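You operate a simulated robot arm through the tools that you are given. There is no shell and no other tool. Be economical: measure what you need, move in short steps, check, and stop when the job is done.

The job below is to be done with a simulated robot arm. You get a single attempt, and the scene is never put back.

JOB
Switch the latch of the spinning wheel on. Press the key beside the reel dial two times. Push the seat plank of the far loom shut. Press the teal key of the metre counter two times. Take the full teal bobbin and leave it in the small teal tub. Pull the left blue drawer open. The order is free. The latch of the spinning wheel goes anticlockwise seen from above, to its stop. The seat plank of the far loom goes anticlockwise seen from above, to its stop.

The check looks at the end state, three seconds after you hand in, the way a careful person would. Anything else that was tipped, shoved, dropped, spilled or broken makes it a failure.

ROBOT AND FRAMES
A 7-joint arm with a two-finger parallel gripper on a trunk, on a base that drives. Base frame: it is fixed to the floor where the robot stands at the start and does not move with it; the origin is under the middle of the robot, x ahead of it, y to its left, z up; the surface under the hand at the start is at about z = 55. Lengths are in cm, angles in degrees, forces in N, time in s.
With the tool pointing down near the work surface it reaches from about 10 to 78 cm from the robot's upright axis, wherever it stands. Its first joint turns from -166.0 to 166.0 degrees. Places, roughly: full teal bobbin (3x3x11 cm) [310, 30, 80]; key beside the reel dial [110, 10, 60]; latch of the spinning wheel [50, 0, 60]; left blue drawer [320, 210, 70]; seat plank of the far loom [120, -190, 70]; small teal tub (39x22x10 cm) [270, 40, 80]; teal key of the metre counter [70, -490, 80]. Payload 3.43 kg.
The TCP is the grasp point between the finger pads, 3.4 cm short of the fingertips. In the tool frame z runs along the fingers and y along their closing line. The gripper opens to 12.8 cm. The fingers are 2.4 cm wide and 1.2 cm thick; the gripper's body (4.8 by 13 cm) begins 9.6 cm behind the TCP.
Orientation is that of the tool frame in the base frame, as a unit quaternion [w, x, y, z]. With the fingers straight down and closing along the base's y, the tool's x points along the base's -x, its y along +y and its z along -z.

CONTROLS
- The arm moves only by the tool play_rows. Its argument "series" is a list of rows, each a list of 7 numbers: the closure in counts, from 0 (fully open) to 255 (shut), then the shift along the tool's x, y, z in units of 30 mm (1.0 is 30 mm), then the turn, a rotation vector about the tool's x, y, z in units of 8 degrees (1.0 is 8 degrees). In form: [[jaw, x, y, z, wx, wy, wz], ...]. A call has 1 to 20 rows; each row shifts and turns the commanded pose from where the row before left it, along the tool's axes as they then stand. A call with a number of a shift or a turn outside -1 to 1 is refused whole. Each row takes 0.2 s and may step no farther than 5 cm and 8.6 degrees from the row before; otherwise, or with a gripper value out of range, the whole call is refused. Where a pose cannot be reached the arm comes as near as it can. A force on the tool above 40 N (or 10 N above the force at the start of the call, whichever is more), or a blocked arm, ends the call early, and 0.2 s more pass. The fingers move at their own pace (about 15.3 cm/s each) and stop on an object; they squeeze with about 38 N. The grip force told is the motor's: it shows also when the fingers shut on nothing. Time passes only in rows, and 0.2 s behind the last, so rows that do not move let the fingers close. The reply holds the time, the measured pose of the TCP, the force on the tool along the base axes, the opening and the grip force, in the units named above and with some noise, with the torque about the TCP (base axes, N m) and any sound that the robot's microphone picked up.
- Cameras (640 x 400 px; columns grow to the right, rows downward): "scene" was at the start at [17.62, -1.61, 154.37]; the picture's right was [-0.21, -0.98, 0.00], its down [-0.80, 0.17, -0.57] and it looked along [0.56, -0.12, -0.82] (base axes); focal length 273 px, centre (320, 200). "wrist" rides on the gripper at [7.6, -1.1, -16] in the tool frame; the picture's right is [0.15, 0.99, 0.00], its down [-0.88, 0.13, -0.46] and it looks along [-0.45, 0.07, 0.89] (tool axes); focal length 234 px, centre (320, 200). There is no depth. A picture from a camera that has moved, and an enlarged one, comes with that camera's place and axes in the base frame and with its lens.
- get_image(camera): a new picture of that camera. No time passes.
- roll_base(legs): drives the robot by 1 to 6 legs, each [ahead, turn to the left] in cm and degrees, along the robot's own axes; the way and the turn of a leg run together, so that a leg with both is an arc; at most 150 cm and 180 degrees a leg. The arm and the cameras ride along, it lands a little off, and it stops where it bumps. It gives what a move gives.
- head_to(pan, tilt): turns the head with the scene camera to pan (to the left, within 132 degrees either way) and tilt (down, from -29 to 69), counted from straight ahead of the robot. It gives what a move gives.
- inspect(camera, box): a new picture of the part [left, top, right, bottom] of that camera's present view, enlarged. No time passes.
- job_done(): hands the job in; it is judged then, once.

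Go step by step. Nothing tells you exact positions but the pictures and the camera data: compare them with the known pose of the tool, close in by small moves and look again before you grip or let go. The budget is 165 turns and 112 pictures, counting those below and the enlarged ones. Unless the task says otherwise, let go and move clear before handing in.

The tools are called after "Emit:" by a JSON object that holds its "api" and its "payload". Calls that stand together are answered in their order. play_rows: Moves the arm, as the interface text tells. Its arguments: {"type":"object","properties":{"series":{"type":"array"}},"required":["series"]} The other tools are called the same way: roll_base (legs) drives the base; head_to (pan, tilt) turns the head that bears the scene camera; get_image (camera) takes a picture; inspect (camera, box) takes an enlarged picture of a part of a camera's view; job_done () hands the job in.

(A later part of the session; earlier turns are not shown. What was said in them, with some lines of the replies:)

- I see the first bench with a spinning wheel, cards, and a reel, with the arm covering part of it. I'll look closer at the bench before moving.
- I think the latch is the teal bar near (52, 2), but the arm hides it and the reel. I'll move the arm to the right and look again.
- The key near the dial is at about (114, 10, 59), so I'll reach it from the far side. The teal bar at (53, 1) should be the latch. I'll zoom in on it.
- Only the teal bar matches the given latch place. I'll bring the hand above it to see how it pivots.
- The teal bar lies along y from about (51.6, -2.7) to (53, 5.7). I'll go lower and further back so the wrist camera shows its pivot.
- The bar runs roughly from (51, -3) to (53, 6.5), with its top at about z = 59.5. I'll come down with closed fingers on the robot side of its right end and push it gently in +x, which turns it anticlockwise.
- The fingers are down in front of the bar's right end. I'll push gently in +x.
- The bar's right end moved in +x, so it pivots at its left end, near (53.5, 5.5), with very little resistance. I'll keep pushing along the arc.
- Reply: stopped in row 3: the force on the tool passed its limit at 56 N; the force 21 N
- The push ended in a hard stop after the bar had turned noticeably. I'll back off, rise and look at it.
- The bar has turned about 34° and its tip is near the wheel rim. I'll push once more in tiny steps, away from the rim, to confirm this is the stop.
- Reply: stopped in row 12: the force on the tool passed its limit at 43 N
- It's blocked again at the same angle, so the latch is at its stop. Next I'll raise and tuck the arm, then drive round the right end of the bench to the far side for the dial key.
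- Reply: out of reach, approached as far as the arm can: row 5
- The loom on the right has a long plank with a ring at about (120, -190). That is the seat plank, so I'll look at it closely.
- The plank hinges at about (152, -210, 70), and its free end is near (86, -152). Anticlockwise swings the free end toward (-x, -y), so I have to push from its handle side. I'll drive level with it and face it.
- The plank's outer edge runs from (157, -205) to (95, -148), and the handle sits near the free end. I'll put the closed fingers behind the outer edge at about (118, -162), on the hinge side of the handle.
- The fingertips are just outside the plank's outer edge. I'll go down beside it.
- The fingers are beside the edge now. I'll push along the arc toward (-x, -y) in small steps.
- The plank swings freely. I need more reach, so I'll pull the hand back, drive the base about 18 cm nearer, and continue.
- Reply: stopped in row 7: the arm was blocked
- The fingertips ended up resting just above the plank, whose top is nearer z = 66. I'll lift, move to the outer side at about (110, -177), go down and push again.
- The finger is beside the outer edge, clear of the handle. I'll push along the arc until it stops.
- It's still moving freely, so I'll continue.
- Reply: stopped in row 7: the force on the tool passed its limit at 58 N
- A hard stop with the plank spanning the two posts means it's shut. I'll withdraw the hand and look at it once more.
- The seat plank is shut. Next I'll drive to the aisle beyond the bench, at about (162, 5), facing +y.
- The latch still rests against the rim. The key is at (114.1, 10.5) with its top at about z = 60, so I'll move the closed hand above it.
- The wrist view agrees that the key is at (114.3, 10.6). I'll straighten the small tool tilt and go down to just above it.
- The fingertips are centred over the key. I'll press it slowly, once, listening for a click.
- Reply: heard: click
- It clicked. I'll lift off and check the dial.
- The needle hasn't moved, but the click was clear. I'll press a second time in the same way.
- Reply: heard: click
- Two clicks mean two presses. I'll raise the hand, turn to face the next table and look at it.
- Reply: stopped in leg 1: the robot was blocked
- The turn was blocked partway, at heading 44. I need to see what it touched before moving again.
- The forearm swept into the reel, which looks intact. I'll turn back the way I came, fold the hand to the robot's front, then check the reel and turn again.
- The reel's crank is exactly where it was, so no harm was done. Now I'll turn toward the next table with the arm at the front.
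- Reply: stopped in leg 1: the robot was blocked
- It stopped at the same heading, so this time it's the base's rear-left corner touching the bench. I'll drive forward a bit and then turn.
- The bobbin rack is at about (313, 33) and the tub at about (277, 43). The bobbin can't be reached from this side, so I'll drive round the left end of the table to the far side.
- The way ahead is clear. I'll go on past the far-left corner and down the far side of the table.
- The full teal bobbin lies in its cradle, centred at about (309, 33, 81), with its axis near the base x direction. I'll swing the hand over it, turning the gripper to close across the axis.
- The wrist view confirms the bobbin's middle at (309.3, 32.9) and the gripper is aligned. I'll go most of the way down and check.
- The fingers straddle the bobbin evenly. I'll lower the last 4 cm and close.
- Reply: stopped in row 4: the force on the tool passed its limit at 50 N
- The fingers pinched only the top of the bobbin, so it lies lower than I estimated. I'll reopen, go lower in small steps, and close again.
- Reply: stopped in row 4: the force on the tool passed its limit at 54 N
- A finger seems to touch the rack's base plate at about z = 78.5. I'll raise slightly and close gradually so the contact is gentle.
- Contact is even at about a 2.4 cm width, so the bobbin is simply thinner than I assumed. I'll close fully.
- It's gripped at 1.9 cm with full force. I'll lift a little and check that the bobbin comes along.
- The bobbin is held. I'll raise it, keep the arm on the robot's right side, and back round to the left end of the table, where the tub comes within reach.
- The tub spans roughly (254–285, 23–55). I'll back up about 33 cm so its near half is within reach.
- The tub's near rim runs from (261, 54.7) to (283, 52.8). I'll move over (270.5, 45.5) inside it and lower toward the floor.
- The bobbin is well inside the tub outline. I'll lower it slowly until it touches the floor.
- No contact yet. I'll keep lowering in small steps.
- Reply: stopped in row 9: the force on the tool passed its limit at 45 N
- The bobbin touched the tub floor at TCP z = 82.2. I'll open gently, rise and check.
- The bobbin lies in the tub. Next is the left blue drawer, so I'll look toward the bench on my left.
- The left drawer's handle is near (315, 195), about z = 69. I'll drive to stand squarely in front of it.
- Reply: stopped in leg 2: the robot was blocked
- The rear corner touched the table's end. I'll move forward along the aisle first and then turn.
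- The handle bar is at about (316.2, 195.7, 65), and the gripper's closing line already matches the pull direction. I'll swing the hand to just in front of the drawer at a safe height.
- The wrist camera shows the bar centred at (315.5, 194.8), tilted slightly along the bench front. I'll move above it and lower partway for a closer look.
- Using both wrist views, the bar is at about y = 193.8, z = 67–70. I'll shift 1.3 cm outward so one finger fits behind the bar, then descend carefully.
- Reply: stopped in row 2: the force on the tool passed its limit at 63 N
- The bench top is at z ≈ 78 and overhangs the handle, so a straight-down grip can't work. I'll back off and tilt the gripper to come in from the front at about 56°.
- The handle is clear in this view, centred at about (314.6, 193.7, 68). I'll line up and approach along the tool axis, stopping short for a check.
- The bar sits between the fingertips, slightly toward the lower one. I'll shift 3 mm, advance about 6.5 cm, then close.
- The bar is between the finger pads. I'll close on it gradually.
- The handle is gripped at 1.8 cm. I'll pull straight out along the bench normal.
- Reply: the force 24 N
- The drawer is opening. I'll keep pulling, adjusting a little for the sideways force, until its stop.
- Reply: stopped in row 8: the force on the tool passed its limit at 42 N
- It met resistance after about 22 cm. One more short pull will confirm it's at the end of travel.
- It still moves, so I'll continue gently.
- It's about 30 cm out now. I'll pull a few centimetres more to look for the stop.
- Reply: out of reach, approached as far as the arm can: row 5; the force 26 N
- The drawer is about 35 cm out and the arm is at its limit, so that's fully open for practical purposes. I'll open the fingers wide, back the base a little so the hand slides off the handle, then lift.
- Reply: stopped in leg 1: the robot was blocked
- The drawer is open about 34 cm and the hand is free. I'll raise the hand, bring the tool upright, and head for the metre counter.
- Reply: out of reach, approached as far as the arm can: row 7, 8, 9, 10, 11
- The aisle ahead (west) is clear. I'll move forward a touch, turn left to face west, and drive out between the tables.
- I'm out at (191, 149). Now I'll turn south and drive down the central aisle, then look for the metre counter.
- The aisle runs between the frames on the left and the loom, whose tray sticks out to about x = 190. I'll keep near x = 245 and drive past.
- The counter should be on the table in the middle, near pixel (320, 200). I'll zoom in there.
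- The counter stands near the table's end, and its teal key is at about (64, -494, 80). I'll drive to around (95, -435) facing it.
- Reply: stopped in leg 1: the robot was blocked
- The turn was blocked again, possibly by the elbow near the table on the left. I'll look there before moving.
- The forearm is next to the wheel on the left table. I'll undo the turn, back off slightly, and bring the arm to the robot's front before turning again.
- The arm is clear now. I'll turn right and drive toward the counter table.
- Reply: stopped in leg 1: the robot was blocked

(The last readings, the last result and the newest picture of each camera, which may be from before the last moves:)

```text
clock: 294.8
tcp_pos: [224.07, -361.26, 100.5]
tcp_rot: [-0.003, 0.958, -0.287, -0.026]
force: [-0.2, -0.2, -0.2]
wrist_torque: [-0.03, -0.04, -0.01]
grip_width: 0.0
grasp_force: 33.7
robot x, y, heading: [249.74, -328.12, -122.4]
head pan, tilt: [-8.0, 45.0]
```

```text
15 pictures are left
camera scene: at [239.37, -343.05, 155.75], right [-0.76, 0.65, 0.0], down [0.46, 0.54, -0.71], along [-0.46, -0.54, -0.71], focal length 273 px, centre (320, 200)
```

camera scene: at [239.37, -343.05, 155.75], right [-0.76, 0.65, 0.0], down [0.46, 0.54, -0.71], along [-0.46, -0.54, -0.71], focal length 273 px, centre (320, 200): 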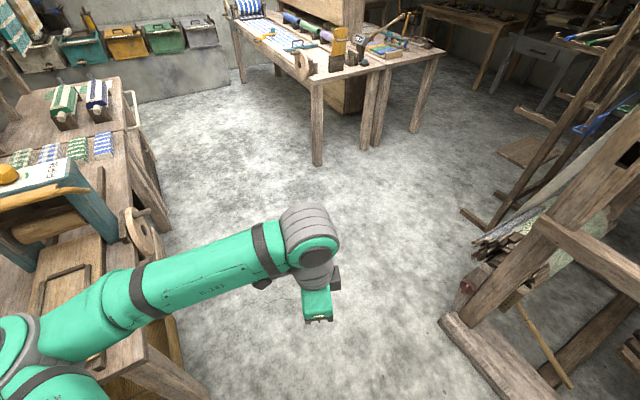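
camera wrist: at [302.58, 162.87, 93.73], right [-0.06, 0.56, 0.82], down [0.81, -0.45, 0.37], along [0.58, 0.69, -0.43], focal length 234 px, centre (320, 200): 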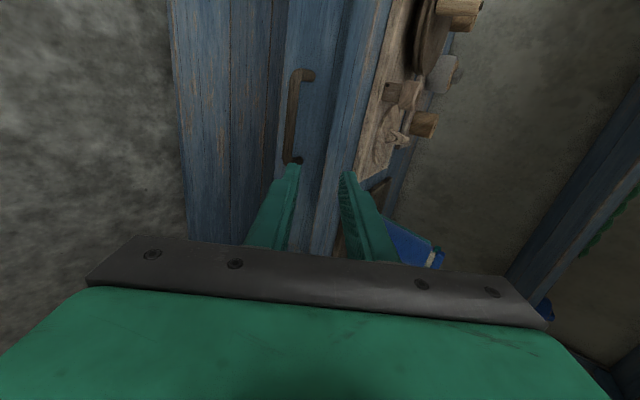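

The rear corner of the base is catching the roll stand behind me. I'll swing the arm further right, drive forward 42 cm first, and then turn.

Emit:
{"api": "play_rows", "payload": {"series": [[255, -0.95, 0, 0, 0, 0, 0], [255, -0.95, 0, 0, 0, 0, 0], [255, -0.95, 0, 0, 0, 0, 0], [255, -0.95, 0, 0, 0, 0, 0], [255, -0.95, 0, 0, 0, 0, 0], [255, -0.95, 0, 0, 0, 0, 0], [255, -0.95, 0, 0, 0, 0, 0], [255, -0.95, 0, 0, 0, 0, 0], [255, -0.95, 0, 0, 0, 0, 0]]}}

Emit:
{"api": "roll_base", "payload": {"legs": [[42, 0], [0, -29], [75, 0], [70, 0]]}}

Emit:
{"api": "head_to", "payload": {"pan": 20, "tilt": 45}}

Emit:
{"api": "get_image", "payload": {"camera": "scene"}}

```text
clock: 296.8
tcp_pos: [202.76, -347.21, 101.71]
tcp_rot: [-0.001, 0.958, -0.287, -0.025]
force: [0.7, 0.0, 0.3]
wrist_torque: [0.05, 0.03, 0.0]
grip_width: 0.01
grasp_force: 33.2
robot x, y, heading: [249.86, -327.98, -122.5]
head pan, tilt: [-8.0, 45.0]
```

```text
clock: 308.1
tcp_pos: [49.1, -428.34, 101.88]
tcp_rot: [-0.008, 0.859, -0.512, -0.024]
force: [0.2, 0.5, 0.1]
wrist_torque: [0.01, -0.01, 0.0]
grip_width: 0.01
grasp_force: 32.5
robot x, y, heading: [99.93, -433.72, -150.8]
head pan, tilt: [-8.0, 45.0]
```

```text
clock: 309.1
tcp_pos: [49.16, -428.41, 101.74]
tcp_rot: [-0.008, 0.858, -0.512, -0.024]
force: [-0.1, -0.8, 0.5]
wrist_torque: [0.02, -0.01, 0.04]
grip_width: 0.03
grasp_force: 33.2
robot x, y, heading: [100.04, -433.68, -150.5]
head pan, tilt: [20.0, 45.0]
```

```text
14 pictures are left
camera scene: at [85.7, -445.08, 155.75], right [-0.76, 0.65, 0.0], down [0.46, 0.54, -0.71], along [-0.46, -0.54, -0.71], focal length 273 px, centre (320, 200)
```

scene: 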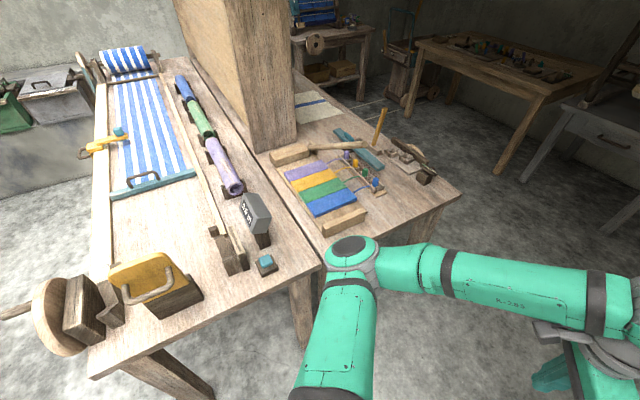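

The teal key is clearly visible at about (68.5, -491.5, 82), within reach. I'll bring the closed hand above it.

Emit:
{"api": "play_rows", "payload": {"series": [[255, 0.897, 0.178, 0, 0, 0, 0], [255, 0.897, 0.178, 0, 0, 0, 0], [255, 0.897, 0.178, 0, 0, 0, 0], [255, 0.897, 0.178, 0, 0, 0, 0], [255, 0.897, 0.178, 0, 0, 0, 0], [255, 0.897, 0.178, 0, 0, 0, 0], [255, 0.897, 0.178, 0, 0, 0, 0], [255, 0.897, 0.178, 0, 0, 0, 0], [255, 0.897, 0.178, 0, 0, 0, 0], [255, 0.897, 0.178, 0, 0, 0, 0], [255, 0.897, 0.178, 0, 0, 0, 0], [255, 0.897, 0.178, 0, 0, 0, 0]]}}

Emit:
{"api": "play_rows", "payload": {"series": [[255, 0.897, 0.178, 0, 0, 0, 0], [255, 0.897, 0.178, 0, 0, 0, 0], [255, 0.897, 0.178, 0, 0, 0, 0], [255, 0.897, 0.178, 0, 0, 0, 0], [255, 0.897, 0.178, 0, 0, 0, 0], [255, 0.897, 0.178, 0, 0, 0, 0], [255, 0.897, 0.178, 0, 0, 0, 0], [255, 0.897, 0.178, 0, 0, 0, 0], [255, 0.897, 0.178, 0, 0, 0, 0], [255, 0.897, 0.178, 0, 0, 0, 0], [255, 0.897, 0.178, 0, 0, 0, 0], [255, 0.897, 0.178, 0, 0, 0, 0], [255, 0, 0, 0, 0.08, 0.35, 0], [255, 0, 0, 0, 0, 0, 0]]}}

Emit:
{"api": "get_image", "payload": {"camera": "wrist"}}

```text
clock: 311.7
tcp_pos: [58.98, -459.68, 100.19]
tcp_rot: [-0.007, 0.859, -0.511, -0.025]
force: [0.5, -0.1, 0.0]
wrist_torque: [0.02, -0.01, -0.01]
grip_width: 0.03
grasp_force: 32.8
robot x, y, heading: [99.92, -433.68, -150.5]
head pan, tilt: [20.0, 45.0]
```

```text
clock: 314.7
tcp_pos: [68.57, -491.15, 98.7]
tcp_rot: [0.0, 0.859, -0.512, 0.0]
force: [0.7, 0.2, -0.1]
wrist_torque: [0.01, -0.01, 0.01]
grip_width: 0.01
grasp_force: 33.0
robot x, y, heading: [99.94, -433.58, -150.5]
head pan, tilt: [20.0, 45.0]
```

```text
13 pictures are left
camera wrist: at [73.1, -497.43, 114.47], right [-0.8, -0.6, 0.0], down [-0.53, 0.71, 0.46], along [-0.27, 0.37, -0.89], focal length 234 px, centre (320, 200)
```

wrist: 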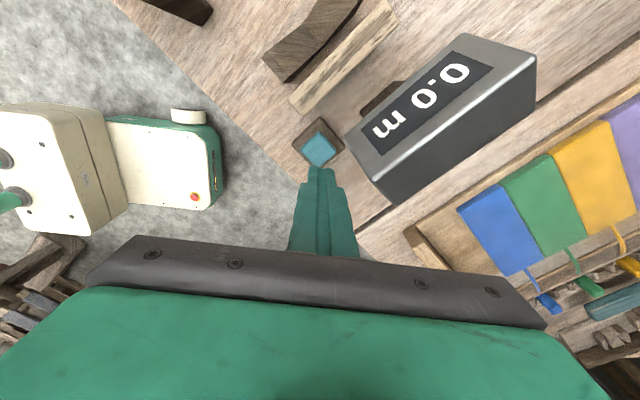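

The counter reads 0.0 m and the key is at (68.3, -490.2), but the tall display box right behind it would hit the gripper body or camera if I came straight down. I'll shift toward the robot and tilt the tool 32°, so the body leans away from the display.

Emit:
{"api": "play_rows", "payload": {"series": [[255, -0.78, -0.36, 0, 0, 0, 0], [255, -0.78, -0.36, 0, 0, 0, 0], [255, 0, 0, 0, -0.474, 0.879, 0], [255, 0, 0, 0, -0.474, 0.879, 0], [255, 0, 0, 0, -0.474, 0.879, 0], [255, 0, 0, 0, -0.474, 0.879, 0], [255, 0, 0, 0, 0, 0, 0]]}}

Emit:
{"api": "get_image", "payload": {"camera": "wrist"}}

Emit:
{"api": "inspect", "payload": {"camera": "scene", "box": [190, 160, 370, 300]}}

```text
clock: 316.3
tcp_pos: [68.27, -486.02, 98.67]
tcp_rot: [0.236, 0.826, -0.492, 0.141]
force: [-0.2, -0.1, 0.0]
wrist_torque: [0.02, -0.02, 0.0]
grip_width: 0.0
grasp_force: 33.1
robot x, y, heading: [100.18, -433.77, -150.5]
head pan, tilt: [20.0, 45.0]
```

```text
12 pictures are left
camera wrist: at [72.8, -482.9, 115.39], right [-0.8, -0.51, 0.32], down [-0.53, 0.85, 0.01], along [-0.27, -0.16, -0.95], focal length 234 px, centre (320, 200)
```

wrist: 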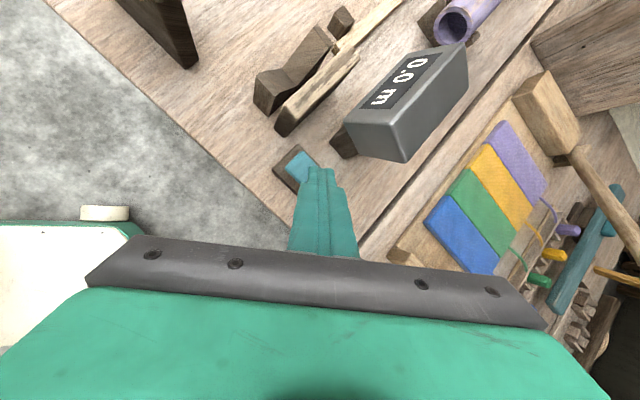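

```text
2.86 times, centred on (280, 230) of scene
camera zoom: at [85.72, -445.09, 155.75], right [-0.76, 0.65, 0.0], down [0.46, 0.54, -0.71], along [-0.46, -0.54, -0.71], focal length 781 px, centre (434, 114)
```

zoom: 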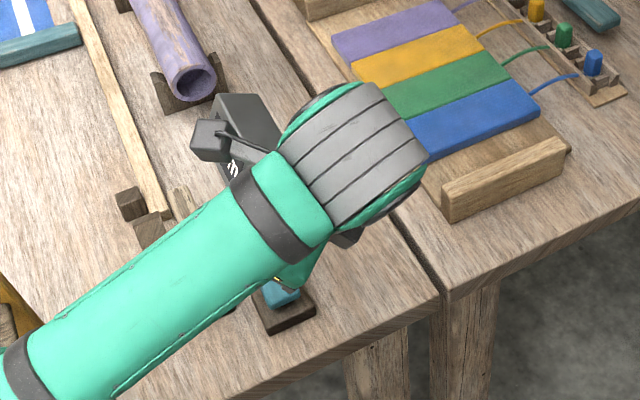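

The tool now leans clear of the display. I'll bring the tip down to just above the key.

Emit:
{"api": "play_rows", "payload": {"series": [[255, -0.237, -0.127, 0.933, 0, 0, 0], [255, -0.237, -0.127, 0.933, 0, 0, 0], [255, -0.237, -0.127, 0.933, 0, 0, 0], [255, -0.237, -0.127, 0.933, 0, 0, 0], [255, 0, 0, 0, 0, 0, 0]]}}

Emit:
{"api": "inspect", "payload": {"camera": "wrist", "box": [220, 60, 460, 260]}}

Emit:
{"api": "inspect", "payload": {"camera": "scene", "box": [210, 200, 330, 290]}}

```text
clock: 317.5
tcp_pos: [68.19, -489.24, 87.46]
tcp_rot: [0.236, 0.826, -0.493, 0.14]
force: [-1.0, 1.3, 2.3]
wrist_torque: [0.04, 0.0, 0.04]
grip_width: 0.01
grasp_force: 33.4
robot x, y, heading: [99.92, -434.03, -150.5]
head pan, tilt: [20.0, 45.0]
```

```text
2.00 times, centred on (340, 160) of wrist
camera zoom: at [72.73, -486.13, 104.2], right [-0.8, -0.51, 0.32], down [-0.53, 0.85, 0.01], along [-0.27, -0.16, -0.95], focal length 468 px, centre (280, 280)
```

zoom: 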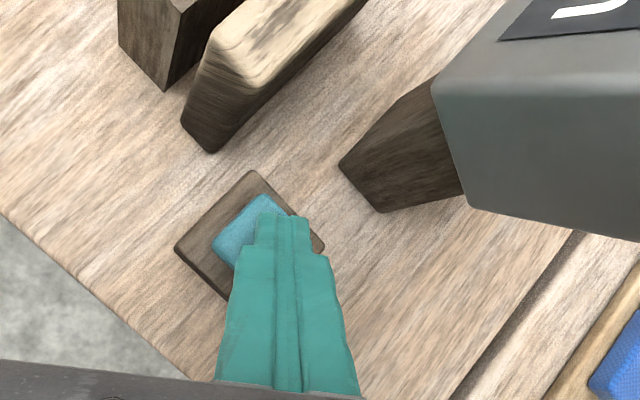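

```text
4.44 times, centred on (270, 245) of scene
camera zoom: at [85.72, -445.08, 155.75], right [-0.76, 0.65, 0.0], down [0.46, 0.54, -0.71], along [-0.46, -0.54, -0.71], focal length 1214 px, centre (542, 0)
```

zoom: 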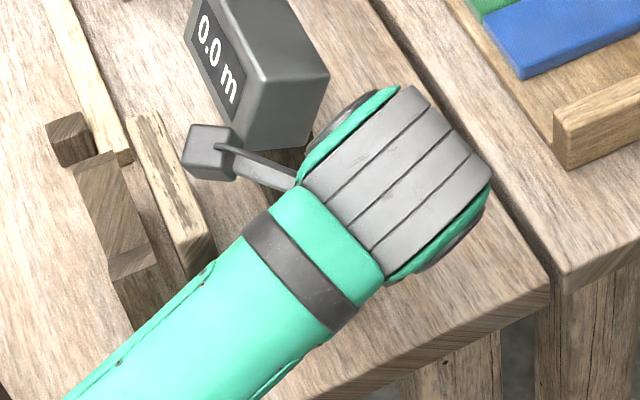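

The tip is just over the key, about 6 mm off centre. I'll correct that and press slowly.

Emit:
{"api": "play_rows", "payload": {"series": [[255, 0.189, -0.126, -0.17, 0, 0, 0], [255, -0.047, -0.025, 0.085, 0, 0, 0], [255, -0.047, -0.025, 0.085, 0, 0, 0], [255, -0.047, -0.025, 0.085, 0, 0, 0], [255, -0.047, -0.025, 0.085, 0, 0, 0]]}}

```text
clock: 318.7
tcp_pos: [68.85, -489.18, 86.97]
tcp_rot: [0.237, 0.827, -0.491, 0.14]
force: [1.0, -0.3, 13.1]
wrist_torque: [-0.07, -0.05, 0.0]
grip_width: 0.0
grasp_force: 32.6
robot x, y, heading: [100.02, -433.89, -150.6]
head pan, tilt: [20.0, 45.0]
heard: click
```

It clicked. I'll lift and read the counter.

Emit:
{"api": "play_rows", "payload": {"series": [[255, 0.094, 0.05, -0.17, 0, 0, 0], [255, 0.094, 0.05, -0.17, 0, 0, 0], [255, 0.094, 0.05, -0.17, 0, 0, 0], [255, 0, 0, 0, 0, 0, 0]]}}

Emit:
{"api": "inspect", "payload": {"camera": "scene", "box": [210, 200, 330, 290]}}

```text
clock: 319.7
tcp_pos: [68.91, -489.09, 88.69]
tcp_rot: [0.235, 0.826, -0.493, 0.14]
force: [1.1, 0.5, -0.3]
wrist_torque: [0.03, 0.0, -0.03]
grip_width: 0.01
grasp_force: 32.9
robot x, y, heading: [100.02, -433.75, -150.9]
head pan, tilt: [20.0, 45.0]
```

```text
4.44 times, centred on (270, 245) of scene
camera zoom: at [85.72, -445.09, 155.75], right [-0.76, 0.65, 0.0], down [0.46, 0.54, -0.71], along [-0.46, -0.54, -0.71], focal length 1214 px, centre (542, 0)
```

zoom: 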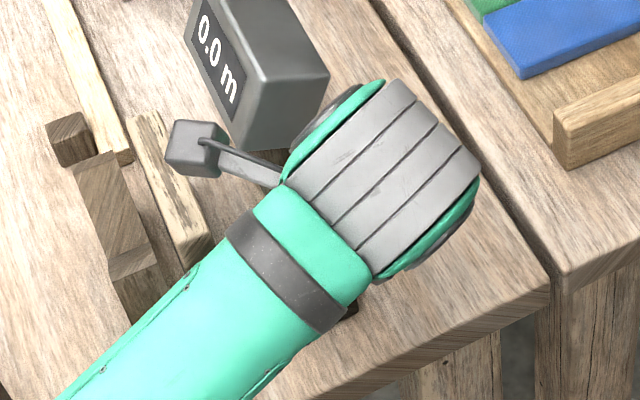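

The display is static, but the click counts. I'll press the second time, to the same depth.

Emit:
{"api": "play_rows", "payload": {"series": [[255, -0.094, -0.05, 0.17, 0, 0, 0], [255, -0.094, -0.05, 0.17, 0, 0, 0], [255, -0.047, -0.025, 0.085, 0, 0, 0], [255, -0.04, -0.02, 0.07, 0, 0, 0]]}}

```text
clock: 320.7
tcp_pos: [68.89, -489.1, 87.05]
tcp_rot: [0.237, 0.826, -0.492, 0.141]
force: [-1.2, 3.5, 13.1]
wrist_torque: [0.02, -0.04, 0.0]
grip_width: 0.01
grasp_force: 32.8
robot x, y, heading: [99.91, -434.25, -150.4]
head pan, tilt: [20.0, 45.0]
heard: click
```

Second click heard, so both presses are done. I'll lift the hand clear of the counter.

Emit:
{"api": "play_rows", "payload": {"series": [[255, 0.174, 0.094, -0.82, 0, 0, 0], [255, 0.174, 0.094, -0.82, 0, 0, 0], [255, 0.174, 0.094, -0.82, 0, 0, 0], [255, 0.174, 0.094, -0.82, 0, 0, 0], [255, 0.174, 0.094, -0.82, 0, 0, 0], [255, 0.174, 0.094, -0.82, 0, 0, 0]]}}

Emit:
{"api": "get_image", "payload": {"camera": "scene"}}

```text
clock: 322.1
tcp_pos: [69.02, -484.5, 101.16]
tcp_rot: [0.236, 0.826, -0.492, 0.14]
force: [-0.6, -0.7, -0.6]
wrist_torque: [-0.02, 0.04, -0.02]
grip_width: 0.0
grasp_force: 32.8
robot x, y, heading: [100.37, -433.59, -150.4]
head pan, tilt: [20.0, 45.0]
```

```text
7 pictures are left
camera scene: at [85.72, -445.1, 155.75], right [-0.76, 0.65, 0.0], down [0.46, 0.54, -0.71], along [-0.46, -0.54, -0.71], focal length 273 px, centre (320, 200)
```

scene: 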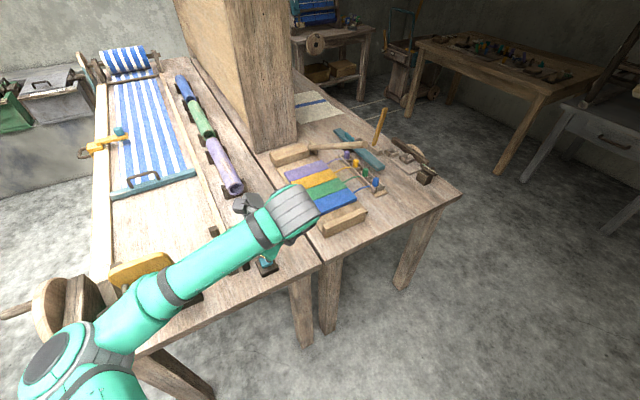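

Everything on this table is undisturbed, the hand is clear, and all six tasks are done, so I'm handing in.

Emit:
{"api": "job_done", "payload": {}}

```text
The job is handed in.
```

I handed the job in with all six tasks carried out; the check's result hasn't come back.

- **Latch:** it turned anticlockwise about 34° and stopped firmly there, on two separate pushes.
- **Seat plank:** it swung anticlockwise to a hard stop and now spans the two posts.
- **Dial key and metre counter key:** I pressed each twice and heard a click every time. The dial needle and the counter display (0.0 m) did not move.
- **Teal bobbin:** it lay in the small teal tub when I let go. I didn't look at it again after that.
- **Left blue drawer:** it is open about 34 cm. I didn't reach a stop because the arm ran out of reach.

**Bumps:** while driving, the base was blocked against the first bench and the table with the tub, and a few more times near the roll stand and table on the way to the counter. The forearm also seems to have touched the reel once. The reel looked unmoved afterwards and I saw nothing tipped or knocked over, but I didn't recheck the tables after the last bumps.
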